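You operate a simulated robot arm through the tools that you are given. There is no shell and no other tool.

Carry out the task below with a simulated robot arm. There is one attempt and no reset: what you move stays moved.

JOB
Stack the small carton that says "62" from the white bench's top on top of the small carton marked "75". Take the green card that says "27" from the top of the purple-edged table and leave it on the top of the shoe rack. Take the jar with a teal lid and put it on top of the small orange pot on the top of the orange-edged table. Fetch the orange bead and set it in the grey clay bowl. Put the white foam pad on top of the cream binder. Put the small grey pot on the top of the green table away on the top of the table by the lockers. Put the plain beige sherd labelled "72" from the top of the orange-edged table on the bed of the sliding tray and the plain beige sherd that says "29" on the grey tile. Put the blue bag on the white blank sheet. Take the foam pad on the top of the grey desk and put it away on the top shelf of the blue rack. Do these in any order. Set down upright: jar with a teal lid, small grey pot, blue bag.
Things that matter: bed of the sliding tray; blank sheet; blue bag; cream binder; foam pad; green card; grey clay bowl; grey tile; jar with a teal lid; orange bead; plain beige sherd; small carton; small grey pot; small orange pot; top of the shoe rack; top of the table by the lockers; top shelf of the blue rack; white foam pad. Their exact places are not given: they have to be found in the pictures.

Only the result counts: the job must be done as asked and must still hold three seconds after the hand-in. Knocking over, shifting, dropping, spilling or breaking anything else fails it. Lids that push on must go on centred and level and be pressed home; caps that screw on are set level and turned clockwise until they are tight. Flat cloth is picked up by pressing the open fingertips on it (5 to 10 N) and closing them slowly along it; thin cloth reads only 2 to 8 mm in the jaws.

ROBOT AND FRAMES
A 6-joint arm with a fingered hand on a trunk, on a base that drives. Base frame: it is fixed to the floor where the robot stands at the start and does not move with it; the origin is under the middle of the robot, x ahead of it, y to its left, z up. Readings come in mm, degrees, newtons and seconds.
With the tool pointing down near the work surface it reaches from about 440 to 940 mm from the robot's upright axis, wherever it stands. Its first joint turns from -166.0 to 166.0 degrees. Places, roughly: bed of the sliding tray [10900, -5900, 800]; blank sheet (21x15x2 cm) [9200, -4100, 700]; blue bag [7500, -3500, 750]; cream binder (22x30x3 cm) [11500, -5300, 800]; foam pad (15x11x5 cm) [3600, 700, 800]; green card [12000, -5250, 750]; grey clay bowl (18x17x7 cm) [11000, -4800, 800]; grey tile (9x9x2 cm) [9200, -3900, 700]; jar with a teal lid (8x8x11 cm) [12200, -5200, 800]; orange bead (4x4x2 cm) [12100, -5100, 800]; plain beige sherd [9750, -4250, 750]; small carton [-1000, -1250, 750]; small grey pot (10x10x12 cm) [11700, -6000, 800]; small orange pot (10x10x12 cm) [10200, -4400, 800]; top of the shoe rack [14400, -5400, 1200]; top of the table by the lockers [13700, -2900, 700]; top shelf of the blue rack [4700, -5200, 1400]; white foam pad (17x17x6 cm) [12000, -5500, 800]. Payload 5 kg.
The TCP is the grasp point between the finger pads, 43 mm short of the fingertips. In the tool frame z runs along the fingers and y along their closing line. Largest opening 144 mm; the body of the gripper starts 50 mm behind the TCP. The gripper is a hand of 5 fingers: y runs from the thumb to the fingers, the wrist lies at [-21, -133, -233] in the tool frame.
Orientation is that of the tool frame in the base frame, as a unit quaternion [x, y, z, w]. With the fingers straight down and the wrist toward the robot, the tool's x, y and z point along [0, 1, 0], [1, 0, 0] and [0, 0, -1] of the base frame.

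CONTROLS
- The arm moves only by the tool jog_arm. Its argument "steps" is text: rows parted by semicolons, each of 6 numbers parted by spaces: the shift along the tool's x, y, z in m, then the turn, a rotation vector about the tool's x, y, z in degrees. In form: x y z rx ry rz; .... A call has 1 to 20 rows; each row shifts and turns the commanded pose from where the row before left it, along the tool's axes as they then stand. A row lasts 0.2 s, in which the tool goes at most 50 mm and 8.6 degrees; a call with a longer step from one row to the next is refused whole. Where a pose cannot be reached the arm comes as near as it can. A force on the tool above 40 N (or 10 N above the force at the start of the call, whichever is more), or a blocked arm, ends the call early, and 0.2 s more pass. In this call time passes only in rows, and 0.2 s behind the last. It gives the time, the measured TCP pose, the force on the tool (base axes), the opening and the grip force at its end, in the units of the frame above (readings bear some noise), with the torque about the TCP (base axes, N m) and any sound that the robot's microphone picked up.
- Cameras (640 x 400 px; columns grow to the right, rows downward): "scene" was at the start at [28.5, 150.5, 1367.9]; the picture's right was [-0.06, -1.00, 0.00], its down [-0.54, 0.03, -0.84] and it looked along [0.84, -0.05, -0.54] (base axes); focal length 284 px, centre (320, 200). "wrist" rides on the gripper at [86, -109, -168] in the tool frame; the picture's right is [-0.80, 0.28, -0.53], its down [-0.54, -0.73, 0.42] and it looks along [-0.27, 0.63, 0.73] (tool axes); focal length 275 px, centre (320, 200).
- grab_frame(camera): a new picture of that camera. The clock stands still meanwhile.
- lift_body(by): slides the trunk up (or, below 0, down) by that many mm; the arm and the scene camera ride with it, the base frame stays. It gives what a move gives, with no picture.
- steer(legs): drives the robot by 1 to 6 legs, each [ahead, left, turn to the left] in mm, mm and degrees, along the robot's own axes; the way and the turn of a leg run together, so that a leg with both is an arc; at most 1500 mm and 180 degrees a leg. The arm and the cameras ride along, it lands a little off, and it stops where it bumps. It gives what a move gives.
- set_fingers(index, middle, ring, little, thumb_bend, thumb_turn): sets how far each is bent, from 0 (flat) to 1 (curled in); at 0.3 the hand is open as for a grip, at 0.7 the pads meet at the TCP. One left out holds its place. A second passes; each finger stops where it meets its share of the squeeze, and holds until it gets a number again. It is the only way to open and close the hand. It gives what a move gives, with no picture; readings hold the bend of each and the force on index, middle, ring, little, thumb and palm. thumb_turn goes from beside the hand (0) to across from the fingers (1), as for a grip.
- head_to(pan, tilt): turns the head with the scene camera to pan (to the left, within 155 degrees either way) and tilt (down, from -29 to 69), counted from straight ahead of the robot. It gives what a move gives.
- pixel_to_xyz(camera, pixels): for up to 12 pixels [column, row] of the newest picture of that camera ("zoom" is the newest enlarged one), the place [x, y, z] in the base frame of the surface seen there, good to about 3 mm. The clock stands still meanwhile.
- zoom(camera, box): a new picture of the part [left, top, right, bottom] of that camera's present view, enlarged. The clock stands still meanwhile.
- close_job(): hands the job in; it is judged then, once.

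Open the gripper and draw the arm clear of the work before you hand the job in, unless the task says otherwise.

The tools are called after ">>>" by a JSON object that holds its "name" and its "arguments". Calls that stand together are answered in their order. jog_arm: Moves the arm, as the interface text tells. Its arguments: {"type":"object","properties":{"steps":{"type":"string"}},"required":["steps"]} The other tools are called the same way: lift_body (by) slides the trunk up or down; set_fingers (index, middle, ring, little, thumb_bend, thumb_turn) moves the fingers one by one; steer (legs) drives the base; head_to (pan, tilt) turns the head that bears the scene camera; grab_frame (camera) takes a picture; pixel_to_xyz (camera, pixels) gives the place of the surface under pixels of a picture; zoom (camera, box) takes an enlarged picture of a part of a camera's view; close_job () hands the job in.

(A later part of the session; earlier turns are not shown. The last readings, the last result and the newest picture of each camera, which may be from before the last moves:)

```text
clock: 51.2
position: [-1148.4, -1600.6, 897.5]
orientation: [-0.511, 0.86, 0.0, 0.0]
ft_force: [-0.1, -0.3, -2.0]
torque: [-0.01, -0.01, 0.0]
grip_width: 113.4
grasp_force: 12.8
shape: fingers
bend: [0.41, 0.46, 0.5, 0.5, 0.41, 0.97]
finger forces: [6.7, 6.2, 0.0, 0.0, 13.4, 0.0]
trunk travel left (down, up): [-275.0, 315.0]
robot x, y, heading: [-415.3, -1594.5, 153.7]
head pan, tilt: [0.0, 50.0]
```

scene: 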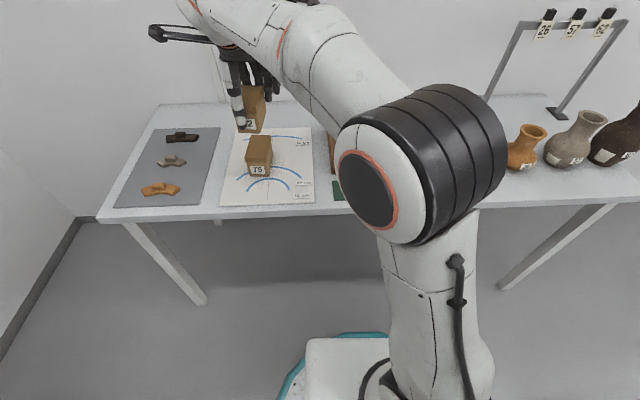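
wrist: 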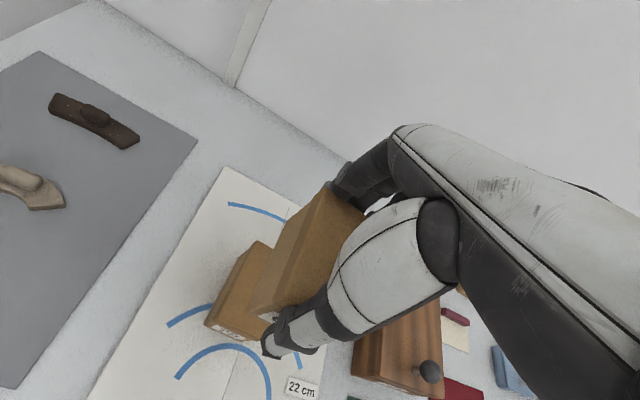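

Still hanging at -2 N; I continue in small steps.

>>> {"name": "jog_arm", "arguments": {"steps": "0 0 0.001 0 0 0;0 0 0.001 0 0 0"}}

>>> {"name": "jog_arm", "arguments": {"steps": "0 0 0.001 0 0 0;0 0 0.001 0 0 0"}}

```text
clock: 51.8
position: [-1148.2, -1602.3, 894.7]
orientation: [-0.51, 0.86, 0.0, 0.0]
ft_force: [0.3, 0.1, -2.8]
torque: [-0.04, 0.02, -0.04]
grip_width: 113.4
grasp_force: 12.7
shape: fingers
bend: [0.41, 0.46, 0.5, 0.5, 0.41, 0.97]
finger forces: [6.7, 6.1, 0.0, 0.0, 13.4, 0.0]
trunk travel left (down, up): [-275.0, 315.0]
robot x, y, heading: [-415.9, -1592.9, 153.6]
head pan, tilt: [0.0, 50.0]
```

```text
clock: 52.4
position: [-1147.1, -1602.1, 895.0]
orientation: [-0.51, 0.86, 0.0, -0.001]
ft_force: [0.4, -0.3, -0.3]
torque: [0.02, 0.08, 0.02]
grip_width: 113.3
grasp_force: 13.4
shape: fingers
bend: [0.41, 0.46, 0.5, 0.5, 0.41, 0.97]
finger forces: [6.7, 6.3, 0.0, 0.1, 13.8, 0.1]
trunk travel left (down, up): [-275.0, 315.0]
robot x, y, heading: [-416.9, -1592.4, 153.7]
head pan, tilt: [0.0, 50.0]
```

The load has come off (‑0.3 N), so it is resting. One last millimetre, then I open slowly.

>>> {"name": "jog_arm", "arguments": {"steps": "0 0 0.001 0 0 0"}}

>>> {"name": "set_fingers", "arguments": {"index": 0.3, "middle": 0.3, "ring": 0.3, "little": 0.3, "thumb_bend": 0.3}}

>>> {"name": "zoom", "arguments": {"camera": "scene", "box": [220, 75, 300, 195]}}

```text
clock: 52.8
position: [-1148.0, -1602.8, 894.5]
orientation: [-0.51, 0.86, 0.0, 0.0]
ft_force: [0.0, -1.1, 1.1]
torque: [0.08, 0.06, 0.05]
grip_width: 113.5
grasp_force: 12.8
shape: fingers
bend: [0.41, 0.46, 0.5, 0.5, 0.41, 0.97]
finger forces: [6.5, 6.3, 0.0, 0.1, 14.3, 0.0]
trunk travel left (down, up): [-275.0, 315.0]
robot x, y, heading: [-417.5, -1593.7, 153.7]
head pan, tilt: [0.0, 50.0]
```

```text
clock: 53.8
position: [-1146.8, -1601.7, 894.3]
orientation: [-0.509, 0.861, 0.0, 0.0]
ft_force: [0.2, 0.6, 0.2]
torque: [0.0, -0.02, 0.01]
grip_width: 149.0
grasp_force: 0.0
shape: fingers
bend: [0.3, 0.3, 0.3, 0.3, 0.3, 0.97]
finger forces: [0.0, 0.0, 0.0, 0.0, 0.0, 0.0]
trunk travel left (down, up): [-275.0, 315.0]
robot x, y, heading: [-414.4, -1592.2, 153.7]
head pan, tilt: [0.0, 50.0]
```

```text
3.33 times, centred on (260, 135) of scene
```

zoom: 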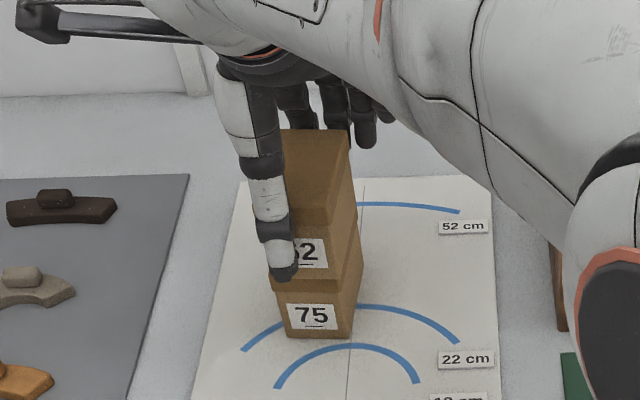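

The carton stands on "75" and is released. I raise straight up, fold the arm back to a carrying pose, and check the stack.

>>> {"name": "jog_arm", "arguments": {"steps": "0 0 -0.02 0 0 0;0 0 -0.03 0 0 0;0 0 -0.04 0 0 0;0 0 -0.04 0 0 0;0 0 -0.04 0 0 0"}}

>>> {"name": "lift_body", "arguments": {"by": 200}}

>>> {"name": "zoom", "arguments": {"camera": "scene", "box": [200, 100, 460, 260]}}

```text
clock: 55.0
position: [-1148.3, -1601.7, 1064.7]
orientation: [-0.51, 0.86, -0.002, 0.001]
ft_force: [0.3, 1.2, 0.3]
torque: [0.01, 0.01, -0.05]
grip_width: 149.2
grasp_force: 0.1
shape: fingers
bend: [0.3, 0.3, 0.3, 0.3, 0.3, 0.97]
finger forces: [0.0, 0.0, 0.0, 0.1, 0.0, 0.1]
trunk travel left (down, up): [-275.0, 315.0]
robot x, y, heading: [-415.1, -1591.5, 153.6]
head pan, tilt: [0.0, 50.0]
```

```text
clock: 57.2
position: [-1147.3, -1601.9, 1264.5]
orientation: [-0.51, 0.86, 0.0, -0.001]
ft_force: [-0.2, -0.1, 0.4]
torque: [-0.01, 0.0, -0.04]
grip_width: 149.1
grasp_force: 0.1
shape: fingers
bend: [0.3, 0.3, 0.3, 0.3, 0.3, 0.97]
finger forces: [0.0, 0.0, 0.1, 0.1, 0.0, 0.0]
trunk travel left (down, up): [-475.0, 115.0]
robot x, y, heading: [-417.1, -1594.3, 153.7]
head pan, tilt: [0.0, 50.0]
```

```text
2.46 times, centred on (330, 180) of scene
```

zoom: 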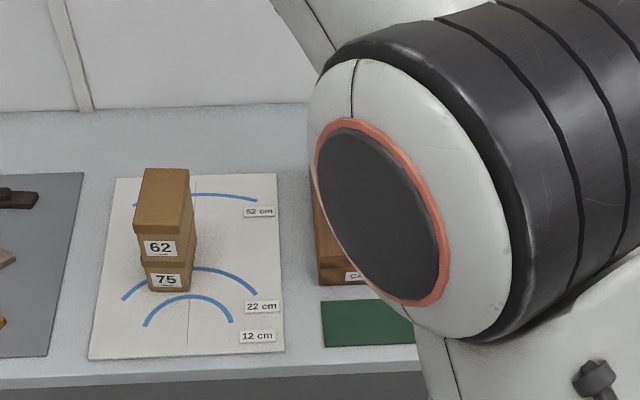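

The stack stands square. I tuck the arm back, then turn to face down the room.

>>> {"name": "jog_arm", "arguments": {"steps": "-0.035 -0.03 0 0 0 0;-0.035 -0.03 0 0 0 0;-0.035 -0.03 0 0 0 0;-0.035 -0.03 0 0 0 0;-0.035 -0.03 0 0 0 -2.3"}}

>>> {"name": "steer", "arguments": {"legs": [[0, 0, -176]]}}

>>> {"name": "head_to", "arguments": {"pan": 20, "tilt": 20}}

>>> {"name": "grab_frame", "arguments": {"camera": "scene"}}

```text
clock: 58.4
position: [-933.1, -1520.7, 1266.1]
orientation: [-0.528, 0.85, 0.0, -0.001]
ft_force: [-1.0, 0.0, -0.4]
torque: [0.02, 0.03, 0.01]
grip_width: 149.6
grasp_force: 0.1
shape: fingers
bend: [0.3, 0.3, 0.3, 0.3, 0.3, 0.98]
finger forces: [0.1, 0.0, 0.0, 0.1, 0.0, 0.0]
trunk travel left (down, up): [-475.0, 115.0]
robot x, y, heading: [-415.7, -1589.8, 153.8]
head pan, tilt: [0.0, 50.0]
```

```text
clock: 66.0
position: [103.6, -1642.2, 1264.7]
orientation: [0.838, 0.546, 0.0, 0.0]
ft_force: [0.4, 0.2, 0.1]
torque: [0.03, -0.01, 0.02]
grip_width: 149.5
grasp_force: 0.0
shape: fingers
bend: [0.3, 0.3, 0.3, 0.3, 0.3, 0.98]
finger forces: [0.0, 0.0, 0.0, 0.0, 0.1, 0.1]
trunk travel left (down, up): [-475.0, 115.0]
robot x, y, heading: [-416.6, -1594.7, -23.8]
head pan, tilt: [0.0, 50.0]
```

```text
clock: 67.0
position: [103.4, -1642.4, 1265.0]
orientation: [0.838, 0.545, 0.0, 0.0]
ft_force: [0.6, -0.2, 0.1]
torque: [-0.04, -0.01, -0.02]
grip_width: 149.1
grasp_force: 0.0
shape: fingers
bend: [0.3, 0.3, 0.3, 0.3, 0.3, 0.98]
finger forces: [0.0, 0.0, 0.0, 0.0, 0.0, 0.1]
trunk travel left (down, up): [-475.0, 115.0]
robot x, y, heading: [-416.1, -1592.8, -24.0]
head pan, tilt: [20.0, 20.0]
```

```text
taken
```

scene: 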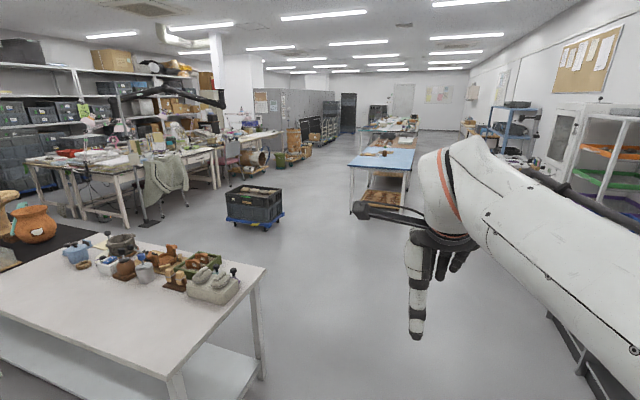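

I measure the landmarks here: bench corners, crate dolly, left tables, blue-topped table.

>>> {"name": "pixel_to_xyz", "arguments": {"camera": "scene", "pixels": [[178, 374], [264, 272], [225, 222], [282, 222], [284, 188], [226, 190], [125, 225], [180, 205], [130, 170], [348, 165], [414, 150], [215, 185]]}}

>>> {"name": "zoom", "arguments": {"camera": "scene", "box": [0, 80, 290, 260]}}

```text
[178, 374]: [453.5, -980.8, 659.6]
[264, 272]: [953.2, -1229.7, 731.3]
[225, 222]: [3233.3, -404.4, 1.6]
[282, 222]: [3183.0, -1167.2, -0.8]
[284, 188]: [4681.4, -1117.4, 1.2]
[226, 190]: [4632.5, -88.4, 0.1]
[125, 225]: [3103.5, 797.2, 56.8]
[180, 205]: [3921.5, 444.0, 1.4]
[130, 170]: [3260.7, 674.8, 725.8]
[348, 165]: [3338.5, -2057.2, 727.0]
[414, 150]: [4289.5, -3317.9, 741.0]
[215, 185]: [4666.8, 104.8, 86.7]
```

```text
2.21 times, centred on (145, 170) of scene
```

zoom: 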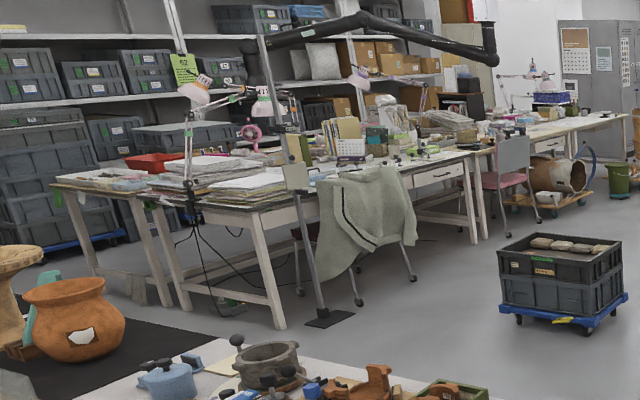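

I measure the floor stand, the chair with the coat, and the desk edge in the zoom.

>>> {"name": "pixel_to_xyz", "arguments": {"camera": "zoom", "pixels": [[328, 318], [355, 300], [412, 278], [400, 200], [350, 270], [320, 180], [260, 200], [185, 200], [475, 240], [420, 165], [470, 160], [370, 180]]}}

>>> {"name": "zoom", "arguments": {"camera": "scene", "box": [100, 120, 220, 200]}}

```text
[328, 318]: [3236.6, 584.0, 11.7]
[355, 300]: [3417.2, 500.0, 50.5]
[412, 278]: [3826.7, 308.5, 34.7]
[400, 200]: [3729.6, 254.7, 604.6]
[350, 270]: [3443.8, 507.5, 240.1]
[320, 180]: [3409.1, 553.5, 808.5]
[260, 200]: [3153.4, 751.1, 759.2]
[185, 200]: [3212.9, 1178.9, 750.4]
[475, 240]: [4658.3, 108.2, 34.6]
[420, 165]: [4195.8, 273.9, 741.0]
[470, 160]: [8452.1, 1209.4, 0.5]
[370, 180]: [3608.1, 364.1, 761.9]
```

```text
5.00 times, centred on (160, 160) of scene
```

zoom: 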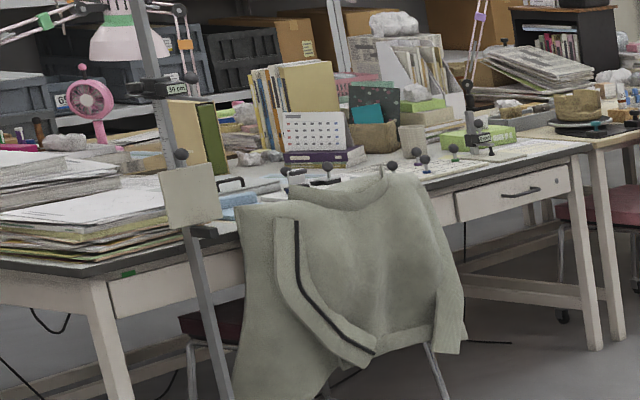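

A blue pad shows at zoom (240,203), behind the coat-hung chair. I measure it, the stand's rod and the boom overhead.

>>> {"name": "pixel_to_xyz", "arguments": {"camera": "zoom", "pixels": [[240, 203], [225, 212], [250, 185], [190, 195], [145, 40], [205, 300], [180, 95], [330, 185], [400, 165], [425, 160], [455, 150]]}}

>>> {"name": "pixel_to_xyz", "arguments": {"camera": "scene", "pixels": [[122, 95], [140, 96], [165, 88], [200, 98], [221, 103], [119, 125], [136, 165]]}}

```text
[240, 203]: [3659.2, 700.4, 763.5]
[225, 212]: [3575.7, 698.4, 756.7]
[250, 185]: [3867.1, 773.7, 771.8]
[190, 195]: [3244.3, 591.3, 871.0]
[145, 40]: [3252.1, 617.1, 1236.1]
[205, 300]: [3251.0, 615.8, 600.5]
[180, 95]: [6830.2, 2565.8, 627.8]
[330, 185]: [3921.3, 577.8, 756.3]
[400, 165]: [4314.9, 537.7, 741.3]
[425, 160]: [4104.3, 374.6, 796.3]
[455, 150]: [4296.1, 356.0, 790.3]
```

```text
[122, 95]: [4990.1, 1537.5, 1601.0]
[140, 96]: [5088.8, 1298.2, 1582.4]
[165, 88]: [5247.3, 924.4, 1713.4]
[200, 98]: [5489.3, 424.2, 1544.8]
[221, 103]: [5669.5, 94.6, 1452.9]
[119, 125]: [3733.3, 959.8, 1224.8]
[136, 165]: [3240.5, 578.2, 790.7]
```

I look down at my own base to learn its footprint.

>>> {"name": "head_to", "arguments": {"pan": 90, "tilt": 69}}

>>> {"name": "grab_frame", "arguments": {"camera": "scene"}}

>>> {"name": "head_to", "arguments": {"pan": 0, "tilt": 69}}

>>> {"name": "grab_frame", "arguments": {"camera": "scene"}}

>>> {"name": "pixel_to_xyz", "arguments": {"camera": "scene", "pixels": [[310, 300], [290, 330], [400, 290], [320, 280], [270, 380]]}}

```text
clock: 68.4
position: [104.3, -1642.8, 1264.8]
orientation: [0.838, 0.545, 0.0, 0.0]
ft_force: [-0.2, 0.5, 0.0]
torque: [-0.01, -0.01, -0.01]
grip_width: 149.3
grasp_force: 0.1
shape: fingers
bend: [0.3, 0.3, 0.3, 0.3, 0.3, 0.98]
finger forces: [0.0, 0.1, 0.1, 0.0, 0.1, 0.0]
trunk travel left (down, up): [-475.0, 115.0]
robot x, y, heading: [-414.7, -1589.3, -23.9]
head pan, tilt: [90.0, 68.8]
```

```text
taken
```

scene: 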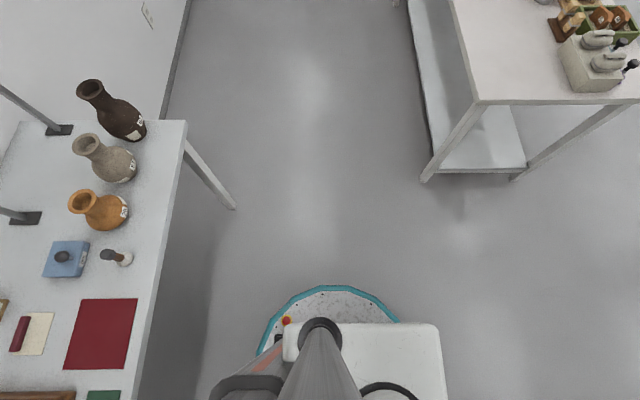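

```text
clock: 70.0
position: [104.2, -1641.7, 1265.7]
orientation: [0.838, 0.546, 0.0, 0.0]
ft_force: [0.0, -0.1, -0.3]
torque: [0.03, 0.01, -0.03]
grip_width: 149.5
grasp_force: 0.2
shape: fingers
bend: [0.3, 0.3, 0.3, 0.3, 0.3, 0.98]
finger forces: [0.1, 0.1, 0.0, 0.1, 0.0, 0.1]
trunk travel left (down, up): [-475.0, 115.0]
robot x, y, heading: [-415.1, -1593.2, -24.0]
head pan, tilt: [0.0, 68.8]
```

```text
taken
```

scene: 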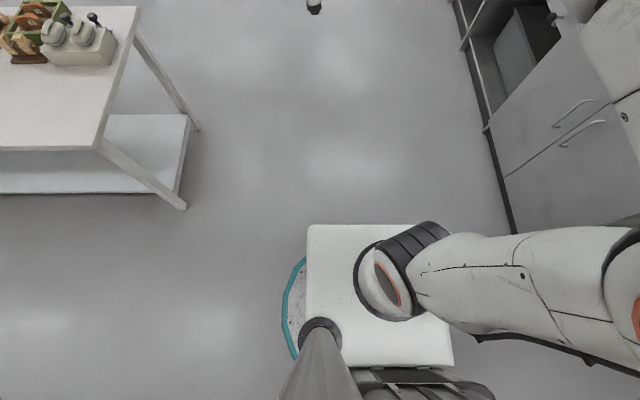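

```text
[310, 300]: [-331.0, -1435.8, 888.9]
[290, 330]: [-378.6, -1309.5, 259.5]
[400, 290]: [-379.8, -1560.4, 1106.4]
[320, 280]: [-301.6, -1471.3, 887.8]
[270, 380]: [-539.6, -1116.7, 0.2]
```

The base is a round ring of about 290 mm radius. I drive ahead past the bench's end, then sideways to the left toward the grey desk.

>>> {"name": "steer", "arguments": {"legs": [[1500, 0, 0], [400, 0, 0], [0, 1500, 0], [0, 800, 0]]}}

>>> {"name": "head_to", "arguments": {"pan": 0, "tilt": 35}}

>>> {"name": "grab_frame", "arguments": {"camera": "scene"}}

>>> {"name": "head_to", "arguments": {"pan": 50, "tilt": 25}}

>>> {"name": "grab_frame", "arguments": {"camera": "scene"}}

```text
clock: 90.6
position: [2718.0, -278.2, 1265.3]
orientation: [0.82, 0.573, 0.0, 0.001]
ft_force: [-0.4, -1.1, -0.1]
torque: [0.0, 0.0, 0.01]
grip_width: 149.2
grasp_force: 0.0
shape: fingers
bend: [0.3, 0.3, 0.3, 0.3, 0.3, 0.98]
finger forces: [0.0, 0.1, 0.0, 0.0, 0.0, 0.0]
trunk travel left (down, up): [-475.0, 115.0]
robot x, y, heading: [2193.4, -265.6, -19.9]
head pan, tilt: [0.0, 68.8]
```

```text
clock: 91.6
position: [2718.8, -278.9, 1264.6]
orientation: [0.819, 0.573, 0.0, 0.0]
ft_force: [-0.6, 0.4, 0.6]
torque: [0.01, -0.01, 0.0]
grip_width: 149.6
grasp_force: 0.1
shape: fingers
bend: [0.3, 0.3, 0.3, 0.3, 0.3, 0.98]
finger forces: [0.0, 0.0, 0.0, 0.0, 0.1, 0.0]
trunk travel left (down, up): [-475.0, 115.0]
robot x, y, heading: [2194.3, -260.9, -20.1]
head pan, tilt: [0.0, 35.0]
```

```text
taken
```

scene: 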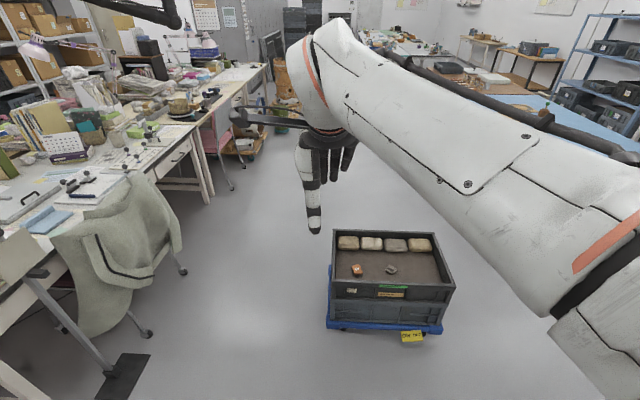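

```text
clock: 92.8
position: [2718.4, -279.1, 1265.2]
orientation: [0.82, 0.572, 0.001, 0.0]
ft_force: [-0.1, 0.1, 0.2]
torque: [0.02, 0.01, 0.04]
grip_width: 149.5
grasp_force: 0.0
shape: fingers
bend: [0.3, 0.3, 0.3, 0.3, 0.3, 0.98]
finger forces: [0.0, 0.0, 0.0, 0.0, 0.1, 0.1]
trunk travel left (down, up): [-475.0, 115.0]
robot x, y, heading: [2197.9, -260.0, -19.9]
head pan, tilt: [50.0, 25.0]
```

```text
taken
```

scene: 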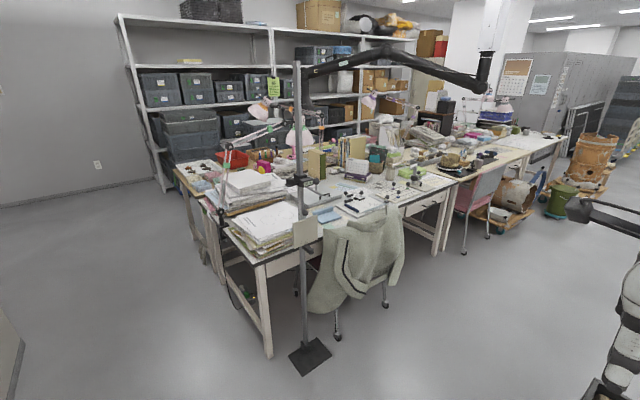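

I measure pad, chair, pole/boom and (from a fresh frame) the crate.

>>> {"name": "pixel_to_xyz", "arguments": {"camera": "scene", "pixels": [[328, 216], [311, 345], [300, 70], [310, 78], [345, 62], [390, 50], [440, 70], [482, 85], [337, 335], [386, 300], [400, 270], [312, 310]]}}

>>> {"name": "zoom", "arguments": {"camera": "scene", "box": [280, 170, 420, 260]}}

>>> {"name": "pixel_to_xyz", "arguments": {"camera": "zoom", "pixels": [[190, 215], [225, 205], [260, 195], [230, 218], [270, 215], [355, 185], [400, 165], [300, 155], [150, 230], [330, 230], [520, 170], [300, 195]]}}

>>> {"name": "head_to", "arguments": {"pan": 0, "tilt": 35}}

>>> {"name": "grab_frame", "arguments": {"camera": "scene"}}

>>> {"name": "pixel_to_xyz", "arguments": {"camera": "scene", "pixels": [[330, 328], [330, 268], [441, 333], [453, 270], [180, 275], [150, 335], [333, 236], [182, 205], [60, 280], [160, 250]]}}

```text
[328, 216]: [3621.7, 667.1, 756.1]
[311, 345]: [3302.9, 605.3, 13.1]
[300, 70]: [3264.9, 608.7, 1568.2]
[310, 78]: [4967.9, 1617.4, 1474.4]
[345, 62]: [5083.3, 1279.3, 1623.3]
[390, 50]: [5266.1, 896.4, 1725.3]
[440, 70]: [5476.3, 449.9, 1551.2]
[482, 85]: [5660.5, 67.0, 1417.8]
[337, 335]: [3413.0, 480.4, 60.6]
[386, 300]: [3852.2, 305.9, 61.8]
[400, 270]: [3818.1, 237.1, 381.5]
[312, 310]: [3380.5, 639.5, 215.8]
```

```text
4.44 times, centred on (350, 215) of scene
```

zoom: 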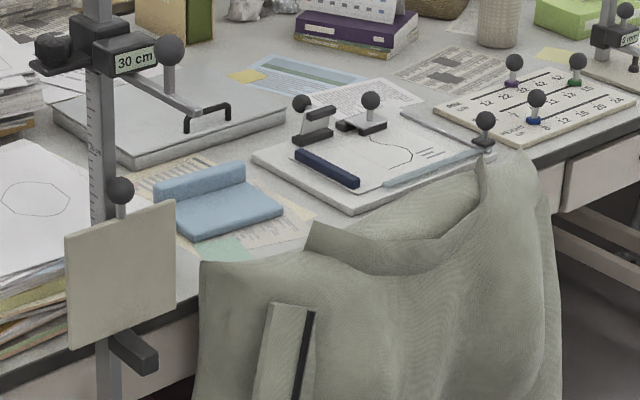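

```text
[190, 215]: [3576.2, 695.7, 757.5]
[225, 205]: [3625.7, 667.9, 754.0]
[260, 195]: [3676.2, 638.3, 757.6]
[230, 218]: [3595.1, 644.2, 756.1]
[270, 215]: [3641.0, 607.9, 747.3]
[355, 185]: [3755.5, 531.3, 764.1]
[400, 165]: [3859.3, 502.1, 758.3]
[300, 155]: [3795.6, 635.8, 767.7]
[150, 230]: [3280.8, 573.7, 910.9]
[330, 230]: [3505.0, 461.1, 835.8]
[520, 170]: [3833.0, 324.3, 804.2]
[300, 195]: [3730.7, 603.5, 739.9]
```

```text
clock: 93.9
position: [2717.7, -277.4, 1266.0]
orientation: [0.82, 0.573, 0.0, 0.001]
ft_force: [0.4, 1.4, -0.6]
torque: [0.01, -0.02, 0.01]
grip_width: 149.2
grasp_force: 0.0
shape: fingers
bend: [0.3, 0.3, 0.3, 0.3, 0.3, 0.98]
finger forces: [0.0, 0.0, 0.1, 0.0, 0.0, 0.0]
trunk travel left (down, up): [-475.0, 115.0]
robot x, y, heading: [2196.9, -264.9, -20.1]
head pan, tilt: [0.0, 35.0]
```

```text
taken
```

scene: 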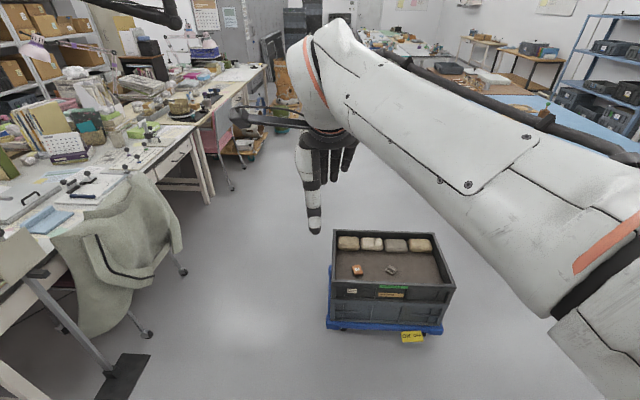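

```text
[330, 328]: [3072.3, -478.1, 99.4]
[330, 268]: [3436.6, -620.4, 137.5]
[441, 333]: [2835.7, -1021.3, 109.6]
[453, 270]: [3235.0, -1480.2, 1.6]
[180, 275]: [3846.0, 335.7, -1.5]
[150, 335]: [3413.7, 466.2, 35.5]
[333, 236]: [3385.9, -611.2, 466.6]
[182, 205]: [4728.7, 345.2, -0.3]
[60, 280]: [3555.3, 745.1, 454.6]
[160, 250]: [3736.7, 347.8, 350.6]
```

The channel between crate (left side at v≈800) and chair (v≈1740) is 940 mm wide. I straighten the heading and strafe to its middle line.

>>> {"name": "steer", "arguments": {"legs": [[0, 0, -3.5], [80, 640, 0]]}}

```text
clock: 98.0
position: [3044.2, 243.4, 1265.7]
orientation: [0.839, 0.544, 0.0, 0.0]
ft_force: [0.2, 0.3, 0.3]
torque: [0.0, -0.02, -0.01]
grip_width: 149.7
grasp_force: 0.1
shape: fingers
bend: [0.3, 0.3, 0.3, 0.3, 0.3, 0.98]
finger forces: [0.0, 0.0, 0.0, 0.1, 0.0, 0.0]
trunk travel left (down, up): [-475.0, 115.0]
robot x, y, heading: [2524.4, 297.0, -24.0]
head pan, tilt: [0.0, 35.0]
```

Position is in the channel's middle line (v≈1282). I go ahead 950 mm between crate and chair.

>>> {"name": "steer", "arguments": {"legs": [[500, 0, 0], [450, 5, 0]]}}

>>> {"name": "steer", "arguments": {"legs": [[0, 0, 90]]}}

>>> {"name": "head_to", "arguments": {"pan": 0, "tilt": 40}}

>>> {"name": "grab_frame", "arguments": {"camera": "scene"}}

>>> {"name": "grab_frame", "arguments": {"camera": "wrist"}}

```text
clock: 103.2
position: [3911.5, -136.4, 1264.8]
orientation: [0.841, 0.542, 0.0, 0.0]
ft_force: [0.5, 0.5, 0.2]
torque: [-0.03, 0.0, 0.01]
grip_width: 149.5
grasp_force: 0.0
shape: fingers
bend: [0.3, 0.3, 0.3, 0.3, 0.3, 0.98]
finger forces: [0.0, 0.1, 0.0, 0.1, 0.1, 0.0]
trunk travel left (down, up): [-475.0, 115.0]
robot x, y, heading: [3393.1, -87.5, -24.1]
head pan, tilt: [0.0, 35.0]
```

```text
clock: 107.4
position: [3461.3, 433.4, 1264.8]
orientation: [0.227, 0.974, 0.001, 0.0]
ft_force: [-0.3, 0.5, 0.4]
torque: [0.01, 0.0, 0.02]
grip_width: 149.6
grasp_force: 0.0
shape: fingers
bend: [0.3, 0.3, 0.3, 0.3, 0.3, 0.98]
finger forces: [0.1, 0.1, 0.0, 0.0, 0.1, 0.0]
trunk travel left (down, up): [-475.0, 115.0]
robot x, y, heading: [3389.7, -81.2, 64.0]
head pan, tilt: [0.0, 35.0]
```

```text
clock: 108.0
position: [3462.0, 433.4, 1264.8]
orientation: [0.227, 0.974, 0.0, 0.0]
ft_force: [0.7, -0.2, -0.3]
torque: [0.01, -0.01, 0.02]
grip_width: 149.6
grasp_force: 0.0
shape: fingers
bend: [0.3, 0.3, 0.3, 0.3, 0.3, 0.98]
finger forces: [0.1, 0.0, 0.0, 0.0, 0.0, 0.0]
trunk travel left (down, up): [-475.0, 115.0]
robot x, y, heading: [3391.4, -84.2, 64.0]
head pan, tilt: [0.0, 40.0]
```

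```text
taken
```

scene: 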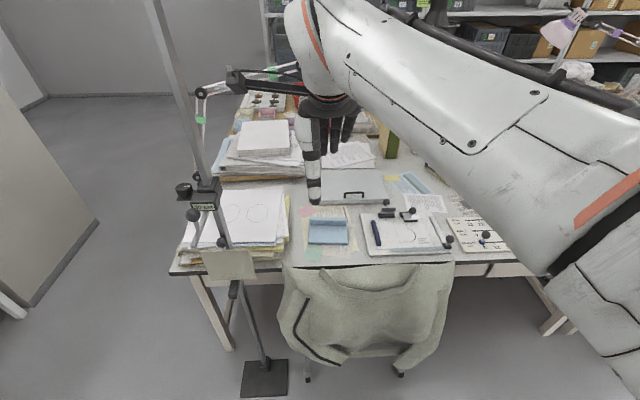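

```text
taken
```

wrist: 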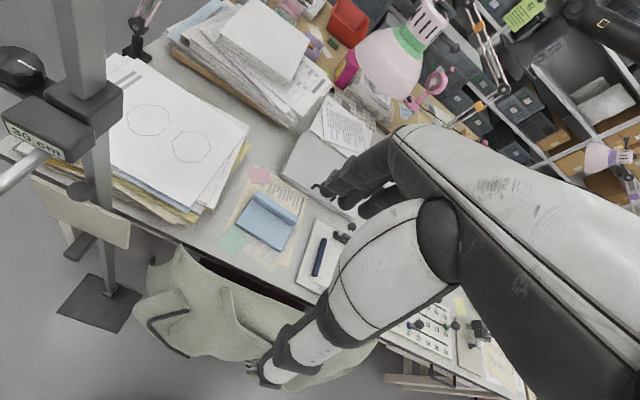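

The pad sits just behind the coat. I zoom in on it and take its shape.

>>> {"name": "zoom", "arguments": {"camera": "scene", "box": [280, 190, 380, 270]}}

>>> {"name": "zoom", "arguments": {"camera": "wrist", "box": [200, 150, 340, 280]}}

```text
5.00 times, centred on (330, 230) of scene
```

zoom: 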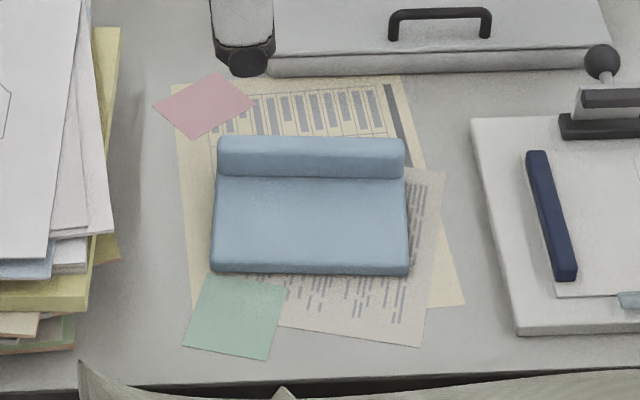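

```text
3.08 times, centred on (270, 215) of wrist
```

zoom: 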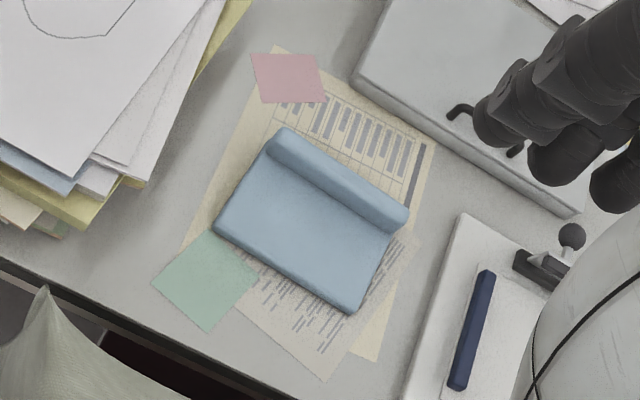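

I take 3D points on the pad and its ridge from this zoom.

>>> {"name": "pixel_to_xyz", "arguments": {"camera": "zoom", "pixels": [[280, 133], [340, 165], [402, 205], [395, 215], [330, 180], [268, 150], [330, 210], [280, 240], [222, 225], [345, 305], [380, 245], [200, 150]]}}

>>> {"name": "pixel_to_xyz", "arguments": {"camera": "scene", "pixels": [[325, 219], [340, 219], [358, 219], [325, 224], [342, 223], [325, 236], [342, 236], [323, 244], [361, 244], [290, 262], [350, 255], [420, 262]]}}

```text
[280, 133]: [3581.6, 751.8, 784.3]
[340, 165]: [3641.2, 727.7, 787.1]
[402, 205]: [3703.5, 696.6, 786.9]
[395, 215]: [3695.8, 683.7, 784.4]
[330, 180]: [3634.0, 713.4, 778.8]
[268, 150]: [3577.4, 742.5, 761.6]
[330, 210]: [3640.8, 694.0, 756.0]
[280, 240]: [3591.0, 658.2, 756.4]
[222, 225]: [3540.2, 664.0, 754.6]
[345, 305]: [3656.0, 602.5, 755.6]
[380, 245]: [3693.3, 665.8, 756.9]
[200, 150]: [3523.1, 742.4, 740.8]
```

```text
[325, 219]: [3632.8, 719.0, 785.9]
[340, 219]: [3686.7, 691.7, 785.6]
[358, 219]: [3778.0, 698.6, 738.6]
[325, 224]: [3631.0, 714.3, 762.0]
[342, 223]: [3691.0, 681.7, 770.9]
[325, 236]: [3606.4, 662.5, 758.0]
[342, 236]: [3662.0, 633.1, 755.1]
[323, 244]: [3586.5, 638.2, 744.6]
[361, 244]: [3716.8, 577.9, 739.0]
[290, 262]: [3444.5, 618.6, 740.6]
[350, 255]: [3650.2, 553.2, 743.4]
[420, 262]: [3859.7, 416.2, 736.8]
```

The pad is an L: flat part at z 756 and a 22 mm ridge at the back with top z 787 — good to pinch. I move the hand above the ridge at height.

>>> {"name": "jog_arm", "arguments": {"steps": "-0.0032 0.0424 0 0 0 0;-0.0032 0.0424 0 0 0 0;-0.0032 0.0424 0 0 0 0;-0.0032 0.0424 0 0 0 0;-0.0032 0.0424 0 0 0 0;-0.0032 0.0424 0 0 0 0;-0.0032 0.0424 0 0 0 0;-0.0032 0.0424 0 0 0 -2.5"}}

>>> {"name": "set_fingers", "arguments": {"index": 0.45, "middle": 0.45, "ring": 0.45, "little": 0.45, "thumb_bend": 0.45}}

>>> {"name": "lift_body", "arguments": {"by": -200}}

>>> {"name": "grab_frame", "arguments": {"camera": "scene"}}

>>> {"name": "grab_frame", "arguments": {"camera": "wrist"}}

```text
clock: 109.8
position: [3629.9, 715.5, 1256.6]
orientation: [0.205, 0.979, -0.001, 0.0]
ft_force: [-0.2, -0.4, 1.5]
torque: [0.01, -0.07, 0.0]
grip_width: 149.6
grasp_force: 0.0
shape: fingers
bend: [0.3, 0.3, 0.3, 0.3, 0.3, 0.98]
finger forces: [0.0, 0.0, 0.0, 0.1, 0.0, 0.0]
out of reach, approached as far as the arm can: row 8
trunk travel left (down, up): [-475.0, 115.0]
robot x, y, heading: [3394.2, -82.2, 63.9]
head pan, tilt: [0.0, 40.0]
```

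```text
clock: 110.8
position: [3629.0, 715.0, 1257.4]
orientation: [0.206, 0.979, 0.0, -0.001]
ft_force: [-0.1, -0.4, 0.3]
torque: [0.0, -0.01, -0.02]
grip_width: 97.1
grasp_force: 0.0
shape: fingers
bend: [0.45, 0.45, 0.45, 0.45, 0.45, 0.98]
finger forces: [0.0, 0.1, 0.0, 0.0, 0.1, 0.0]
trunk travel left (down, up): [-475.0, 115.0]
robot x, y, heading: [3391.9, -87.4, 63.9]
head pan, tilt: [0.0, 40.0]
```

```text
clock: 113.0
position: [3629.2, 714.6, 1057.2]
orientation: [0.205, 0.979, 0.0, 0.0]
ft_force: [0.6, -0.6, -0.2]
torque: [0.0, 0.01, -0.02]
grip_width: 97.2
grasp_force: 0.0
shape: fingers
bend: [0.45, 0.45, 0.45, 0.45, 0.45, 0.98]
finger forces: [0.0, 0.1, 0.0, 0.0, 0.0, 0.0]
trunk travel left (down, up): [-275.0, 315.0]
robot x, y, heading: [3391.5, -87.7, 63.9]
head pan, tilt: [0.0, 40.0]
```

```text
taken
```

scene: 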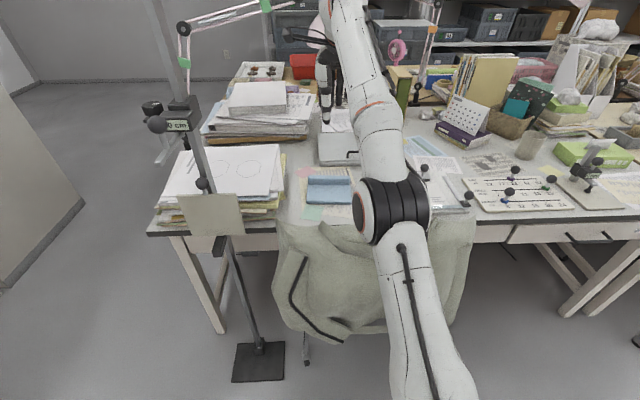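

```text
taken
```

wrist: 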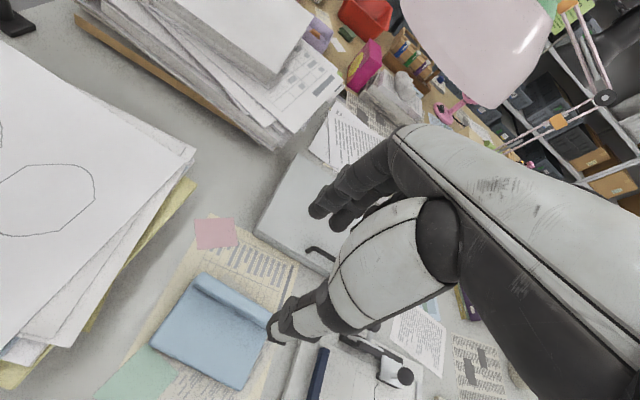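

I check how near the lamp shade is to the hand and forearm.

>>> {"name": "pixel_to_xyz", "arguments": {"camera": "wrist", "pixels": [[480, 50], [415, 20], [520, 90], [560, 110], [600, 98], [470, 100], [320, 250], [260, 200], [200, 290], [240, 310]]}}

>>> {"name": "zoom", "arguments": {"camera": "scene", "box": [260, 0, 460, 240]}}

```text
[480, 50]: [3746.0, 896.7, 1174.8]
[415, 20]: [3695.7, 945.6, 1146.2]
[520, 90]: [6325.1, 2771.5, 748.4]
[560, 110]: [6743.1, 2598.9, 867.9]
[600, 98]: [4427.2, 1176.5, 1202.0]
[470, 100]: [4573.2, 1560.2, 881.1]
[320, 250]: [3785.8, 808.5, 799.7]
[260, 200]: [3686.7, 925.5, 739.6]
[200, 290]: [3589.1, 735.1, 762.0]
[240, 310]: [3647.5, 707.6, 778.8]
```

```text
1.67 times, centred on (360, 120) of scene
```

zoom: 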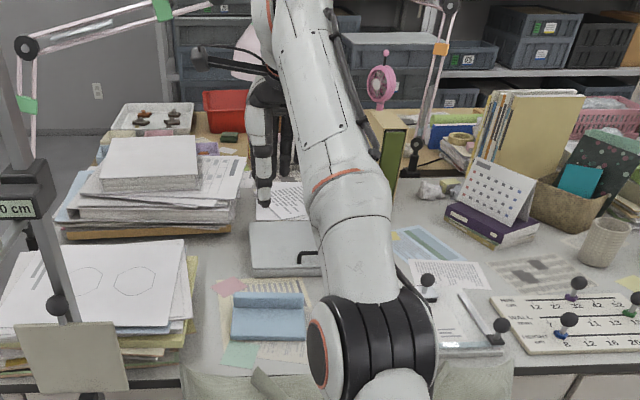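

The shade is about 100 mm beyond the hand, and I go down away from it. I descend 150 mm and check the elbow's height over the coat.

>>> {"name": "jog_arm", "arguments": {"steps": "0 0 0.04 0 0 0;0 0 0.04 0 0 0;0 0 0.04 0 0 0;0 0 0.03 0 0 0"}}

>>> {"name": "grab_frame", "arguments": {"camera": "scene"}}

>>> {"name": "grab_frame", "arguments": {"camera": "wrist"}}

>>> {"name": "pixel_to_xyz", "arguments": {"camera": "scene", "pixels": [[390, 250], [360, 240], [420, 260], [400, 300], [380, 200]]}}

```text
clock: 114.0
position: [3628.9, 714.9, 907.2]
orientation: [0.206, 0.979, 0.002, -0.001]
ft_force: [-0.3, 1.2, -0.4]
torque: [0.01, 0.01, 0.02]
grip_width: 97.2
grasp_force: 0.0
shape: fingers
bend: [0.45, 0.45, 0.45, 0.45, 0.45, 0.98]
finger forces: [0.1, 0.1, 0.0, 0.0, 0.0, 0.1]
trunk travel left (down, up): [-275.0, 315.0]
robot x, y, heading: [3390.9, -86.6, 63.8]
head pan, tilt: [0.0, 40.0]
```

```text
taken
```

scene: 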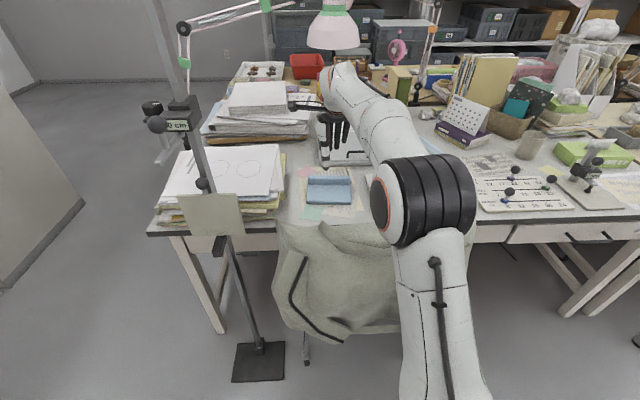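

```text
taken
```

wrist: 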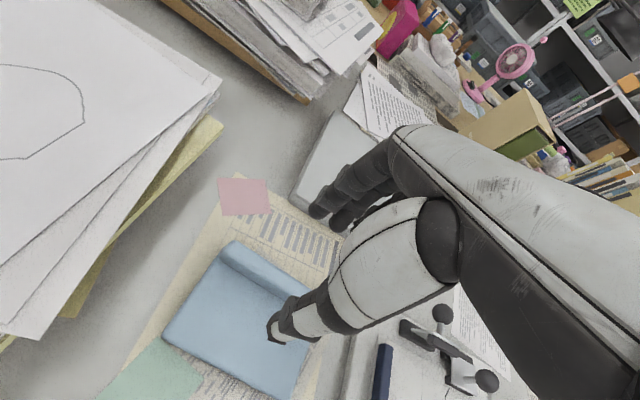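

```text
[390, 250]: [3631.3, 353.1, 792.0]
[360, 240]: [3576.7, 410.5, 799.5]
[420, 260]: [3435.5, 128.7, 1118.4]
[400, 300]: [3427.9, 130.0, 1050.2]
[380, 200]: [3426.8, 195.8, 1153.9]
```

I measure the grey box's near corner relative to the fingers' landing zone.

>>> {"name": "pixel_to_xyz", "arguments": {"camera": "wrist", "pixels": [[294, 192], [303, 196], [312, 170], [320, 205], [335, 240], [352, 215], [300, 205], [317, 210], [272, 335], [230, 262]]}}

>>> {"name": "zoom", "arguments": {"camera": "scene", "box": [280, 90, 400, 220]}}

>>> {"name": "pixel_to_xyz", "arguments": {"camera": "zoom", "pixels": [[190, 225], [230, 232], [205, 245], [260, 235], [210, 200], [185, 80]]}}

```text
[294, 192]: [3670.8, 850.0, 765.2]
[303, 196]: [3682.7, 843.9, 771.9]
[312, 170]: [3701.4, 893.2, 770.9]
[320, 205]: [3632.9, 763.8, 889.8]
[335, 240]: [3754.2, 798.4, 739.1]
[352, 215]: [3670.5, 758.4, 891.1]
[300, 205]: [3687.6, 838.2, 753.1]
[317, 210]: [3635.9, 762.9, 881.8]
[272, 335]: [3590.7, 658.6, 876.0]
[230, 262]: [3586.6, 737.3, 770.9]
```

```text
3.08 times, centred on (340, 155) of scene
```

zoom: 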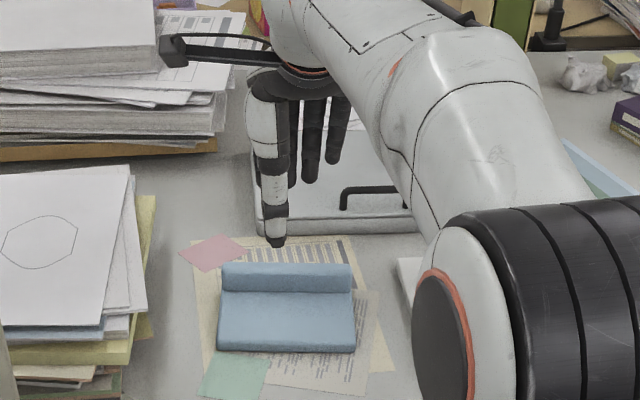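

```text
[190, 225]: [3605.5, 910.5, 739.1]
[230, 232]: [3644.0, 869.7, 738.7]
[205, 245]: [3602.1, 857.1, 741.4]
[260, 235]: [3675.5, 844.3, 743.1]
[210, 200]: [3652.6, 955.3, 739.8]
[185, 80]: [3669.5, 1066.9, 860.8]
```

The box is about 60 mm clear of the fingers. I shift 12 mm forward and descend to 12 mm above fingertip contact.

>>> {"name": "jog_arm", "arguments": {"steps": "0 0.0125 0.03 0 0 0;0 0 0.03 0 0 0;0 0 0.02 0 0 0;0 0 0.01 0 0 0"}}

>>> {"name": "zoom", "arguments": {"camera": "scene", "box": [280, 120, 400, 220]}}

>>> {"name": "grab_frame", "arguments": {"camera": "wrist"}}

```text
clock: 115.0
position: [3632.6, 726.5, 817.6]
orientation: [0.206, 0.979, 0.0, 0.0]
ft_force: [-0.2, 0.9, 0.3]
torque: [-0.04, -0.01, -0.04]
grip_width: 96.9
grasp_force: 0.0
shape: fingers
bend: [0.45, 0.45, 0.45, 0.45, 0.45, 0.98]
finger forces: [0.0, 0.1, 0.0, 0.1, 0.0, 0.0]
trunk travel left (down, up): [-275.0, 315.0]
robot x, y, heading: [3391.0, -84.4, 63.9]
head pan, tilt: [0.0, 40.0]
```

```text
4.00 times, centred on (340, 170) of scene
```

zoom: 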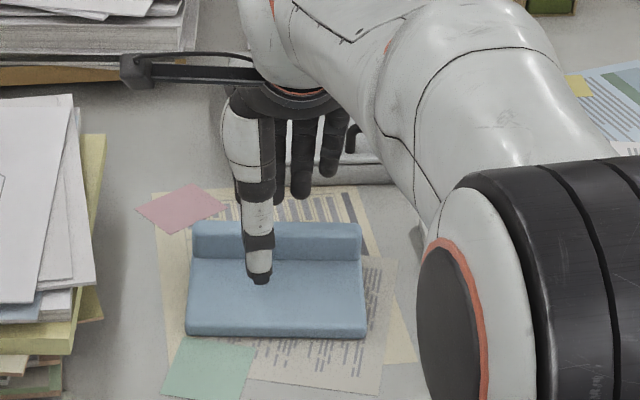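

```text
taken
```

wrist: 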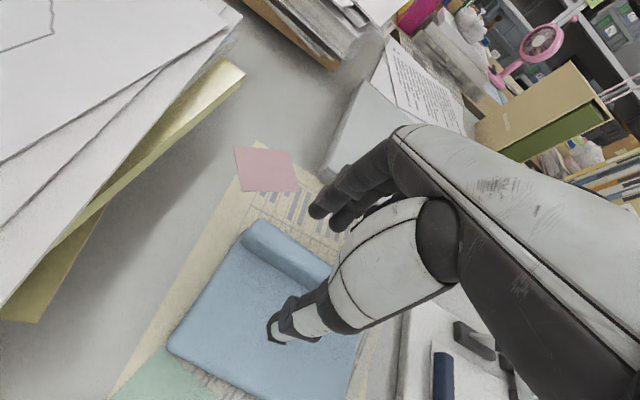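

Thumb in front, fingers behind the ridge. I go 11 mm lower and close to pinch the ridge.

>>> {"name": "jog_arm", "arguments": {"steps": "0 0 0.006 0 0 0;0 0 0.005 0 0 0"}}

>>> {"name": "set_fingers", "arguments": {"index": 0.58, "middle": 0.58, "ring": 0.58, "little": 0.58, "thumb_bend": 0.58}}

>>> {"name": "grab_frame", "arguments": {"camera": "wrist"}}

>>> {"name": "zoom", "arguments": {"camera": "scene", "box": [280, 120, 400, 220]}}

```text
clock: 115.6
position: [3633.7, 726.6, 804.8]
orientation: [0.205, 0.979, 0.0, -0.002]
ft_force: [0.1, 0.2, -0.6]
torque: [0.01, 0.03, 0.01]
grip_width: 97.0
grasp_force: 0.1
shape: fingers
bend: [0.45, 0.45, 0.45, 0.45, 0.45, 0.98]
finger forces: [0.0, 0.1, 0.1, 0.0, 0.1, 0.0]
trunk travel left (down, up): [-275.0, 315.0]
robot x, y, heading: [3389.9, -84.8, 63.8]
head pan, tilt: [0.0, 40.0]
```

```text
clock: 116.6
position: [3634.4, 727.3, 806.2]
orientation: [0.205, 0.979, 0.0, 0.0]
ft_force: [1.2, 0.1, 0.1]
torque: [-0.02, 0.02, -0.01]
grip_width: 54.1
grasp_force: 0.0
shape: fingers
bend: [0.57, 0.57, 0.57, 0.57, 0.57, 0.98]
finger forces: [0.0, 0.0, 0.0, 0.1, 0.0, 0.1]
trunk travel left (down, up): [-275.0, 315.0]
robot x, y, heading: [3388.3, -86.8, 63.8]
head pan, tilt: [0.0, 40.0]
```

```text
taken
```

wrist: 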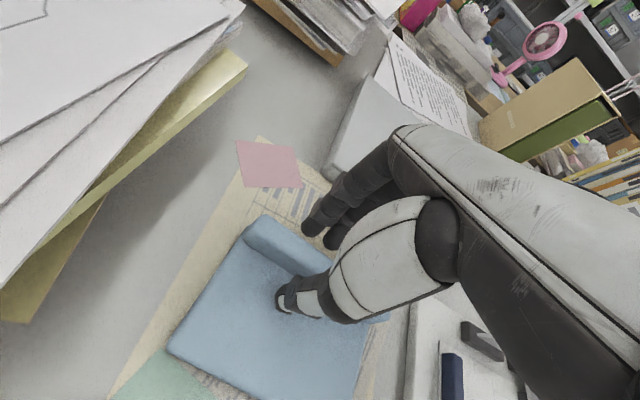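

```text
4.00 times, centred on (340, 170) of scene
```

zoom: 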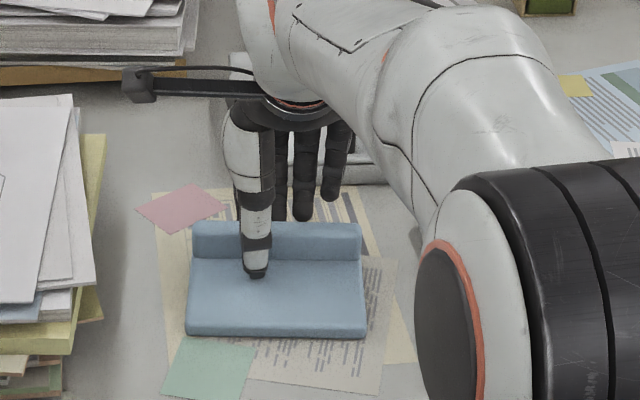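

No contact yet; I keep closing.

>>> {"name": "set_fingers", "arguments": {"index": 0.66, "middle": 0.66, "ring": 0.66, "little": 0.66, "thumb_bend": 0.66}}

>>> {"name": "grab_frame", "arguments": {"camera": "wrist"}}

```text
clock: 117.6
position: [3633.4, 726.7, 805.0]
orientation: [0.205, 0.979, 0.0, -0.001]
ft_force: [0.0, -0.1, 0.9]
torque: [0.01, 0.01, -0.02]
grip_width: 25.2
grasp_force: 1.0
shape: fingers
bend: [0.65, 0.66, 0.66, 0.66, 0.65, 0.97]
finger forces: [1.0, 0.3, 0.0, 0.0, 1.4, 0.0]
trunk travel left (down, up): [-275.0, 315.0]
robot x, y, heading: [3389.4, -85.2, 64.0]
head pan, tilt: [0.0, 40.0]
```

```text
taken
```

wrist: 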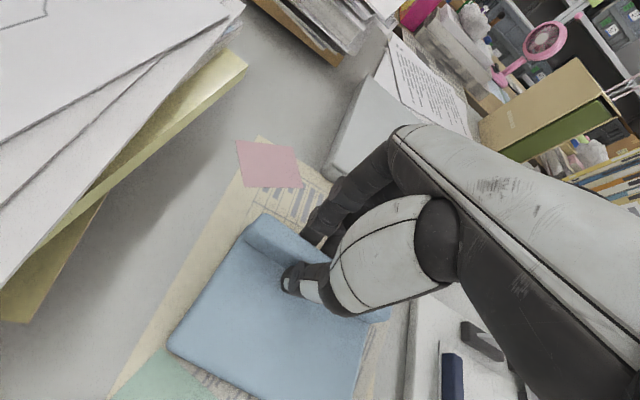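

Index and thumb touch the ridge at bend 0.65; I squeeze more.

>>> {"name": "set_fingers", "arguments": {"index": 0.75, "middle": 0.75, "ring": 0.75, "little": 0.75, "thumb_bend": 0.75}}

>>> {"name": "jog_arm", "arguments": {"steps": "0 0 -0.01 0 0 0;0 0 -0.02 0 0 0"}}

>>> {"name": "grab_frame", "arguments": {"camera": "wrist"}}

>>> {"name": "zoom", "arguments": {"camera": "scene", "box": [280, 120, 400, 220]}}

```text
clock: 118.6
position: [3634.3, 726.0, 806.3]
orientation: [0.205, 0.979, 0.0, -0.001]
ft_force: [0.2, -1.9, 1.2]
torque: [-0.07, 0.17, 0.09]
grip_width: 22.6
grasp_force: 20.2
shape: fingers
bend: [0.71, 0.73, 0.75, 0.75, 0.67, 0.95]
finger forces: [11.9, 7.2, 0.9, 0.0, 20.1, 0.0]
trunk travel left (down, up): [-275.0, 315.0]
robot x, y, heading: [3393.2, -84.8, 63.8]
head pan, tilt: [0.0, 40.0]
```

```text
clock: 119.2
position: [3634.2, 726.6, 836.4]
orientation: [0.205, 0.979, 0.0, -0.001]
ft_force: [0.8, -0.4, -1.2]
torque: [0.02, 0.0, 0.0]
grip_width: 22.5
grasp_force: 20.1
shape: fingers
bend: [0.71, 0.74, 0.75, 0.75, 0.67, 0.95]
finger forces: [12.7, 7.3, 0.1, 0.0, 20.0, 0.0]
trunk travel left (down, up): [-275.0, 315.0]
robot x, y, heading: [3393.0, -83.2, 64.0]
head pan, tilt: [0.0, 40.0]
```

```text
taken
```

wrist: 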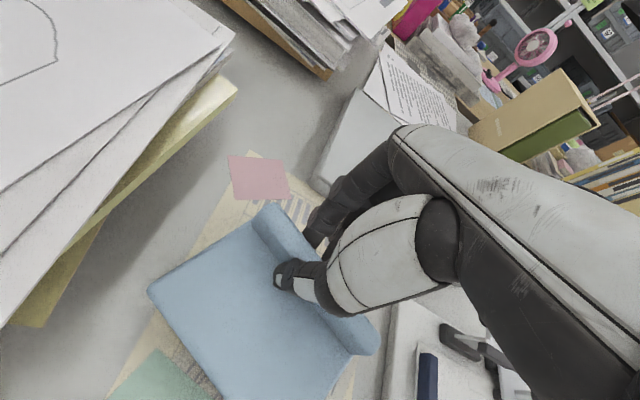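

```text
4.00 times, centred on (340, 170) of scene
```

zoom: 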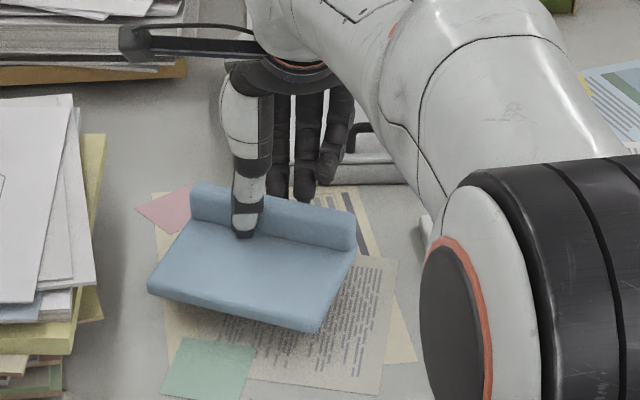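

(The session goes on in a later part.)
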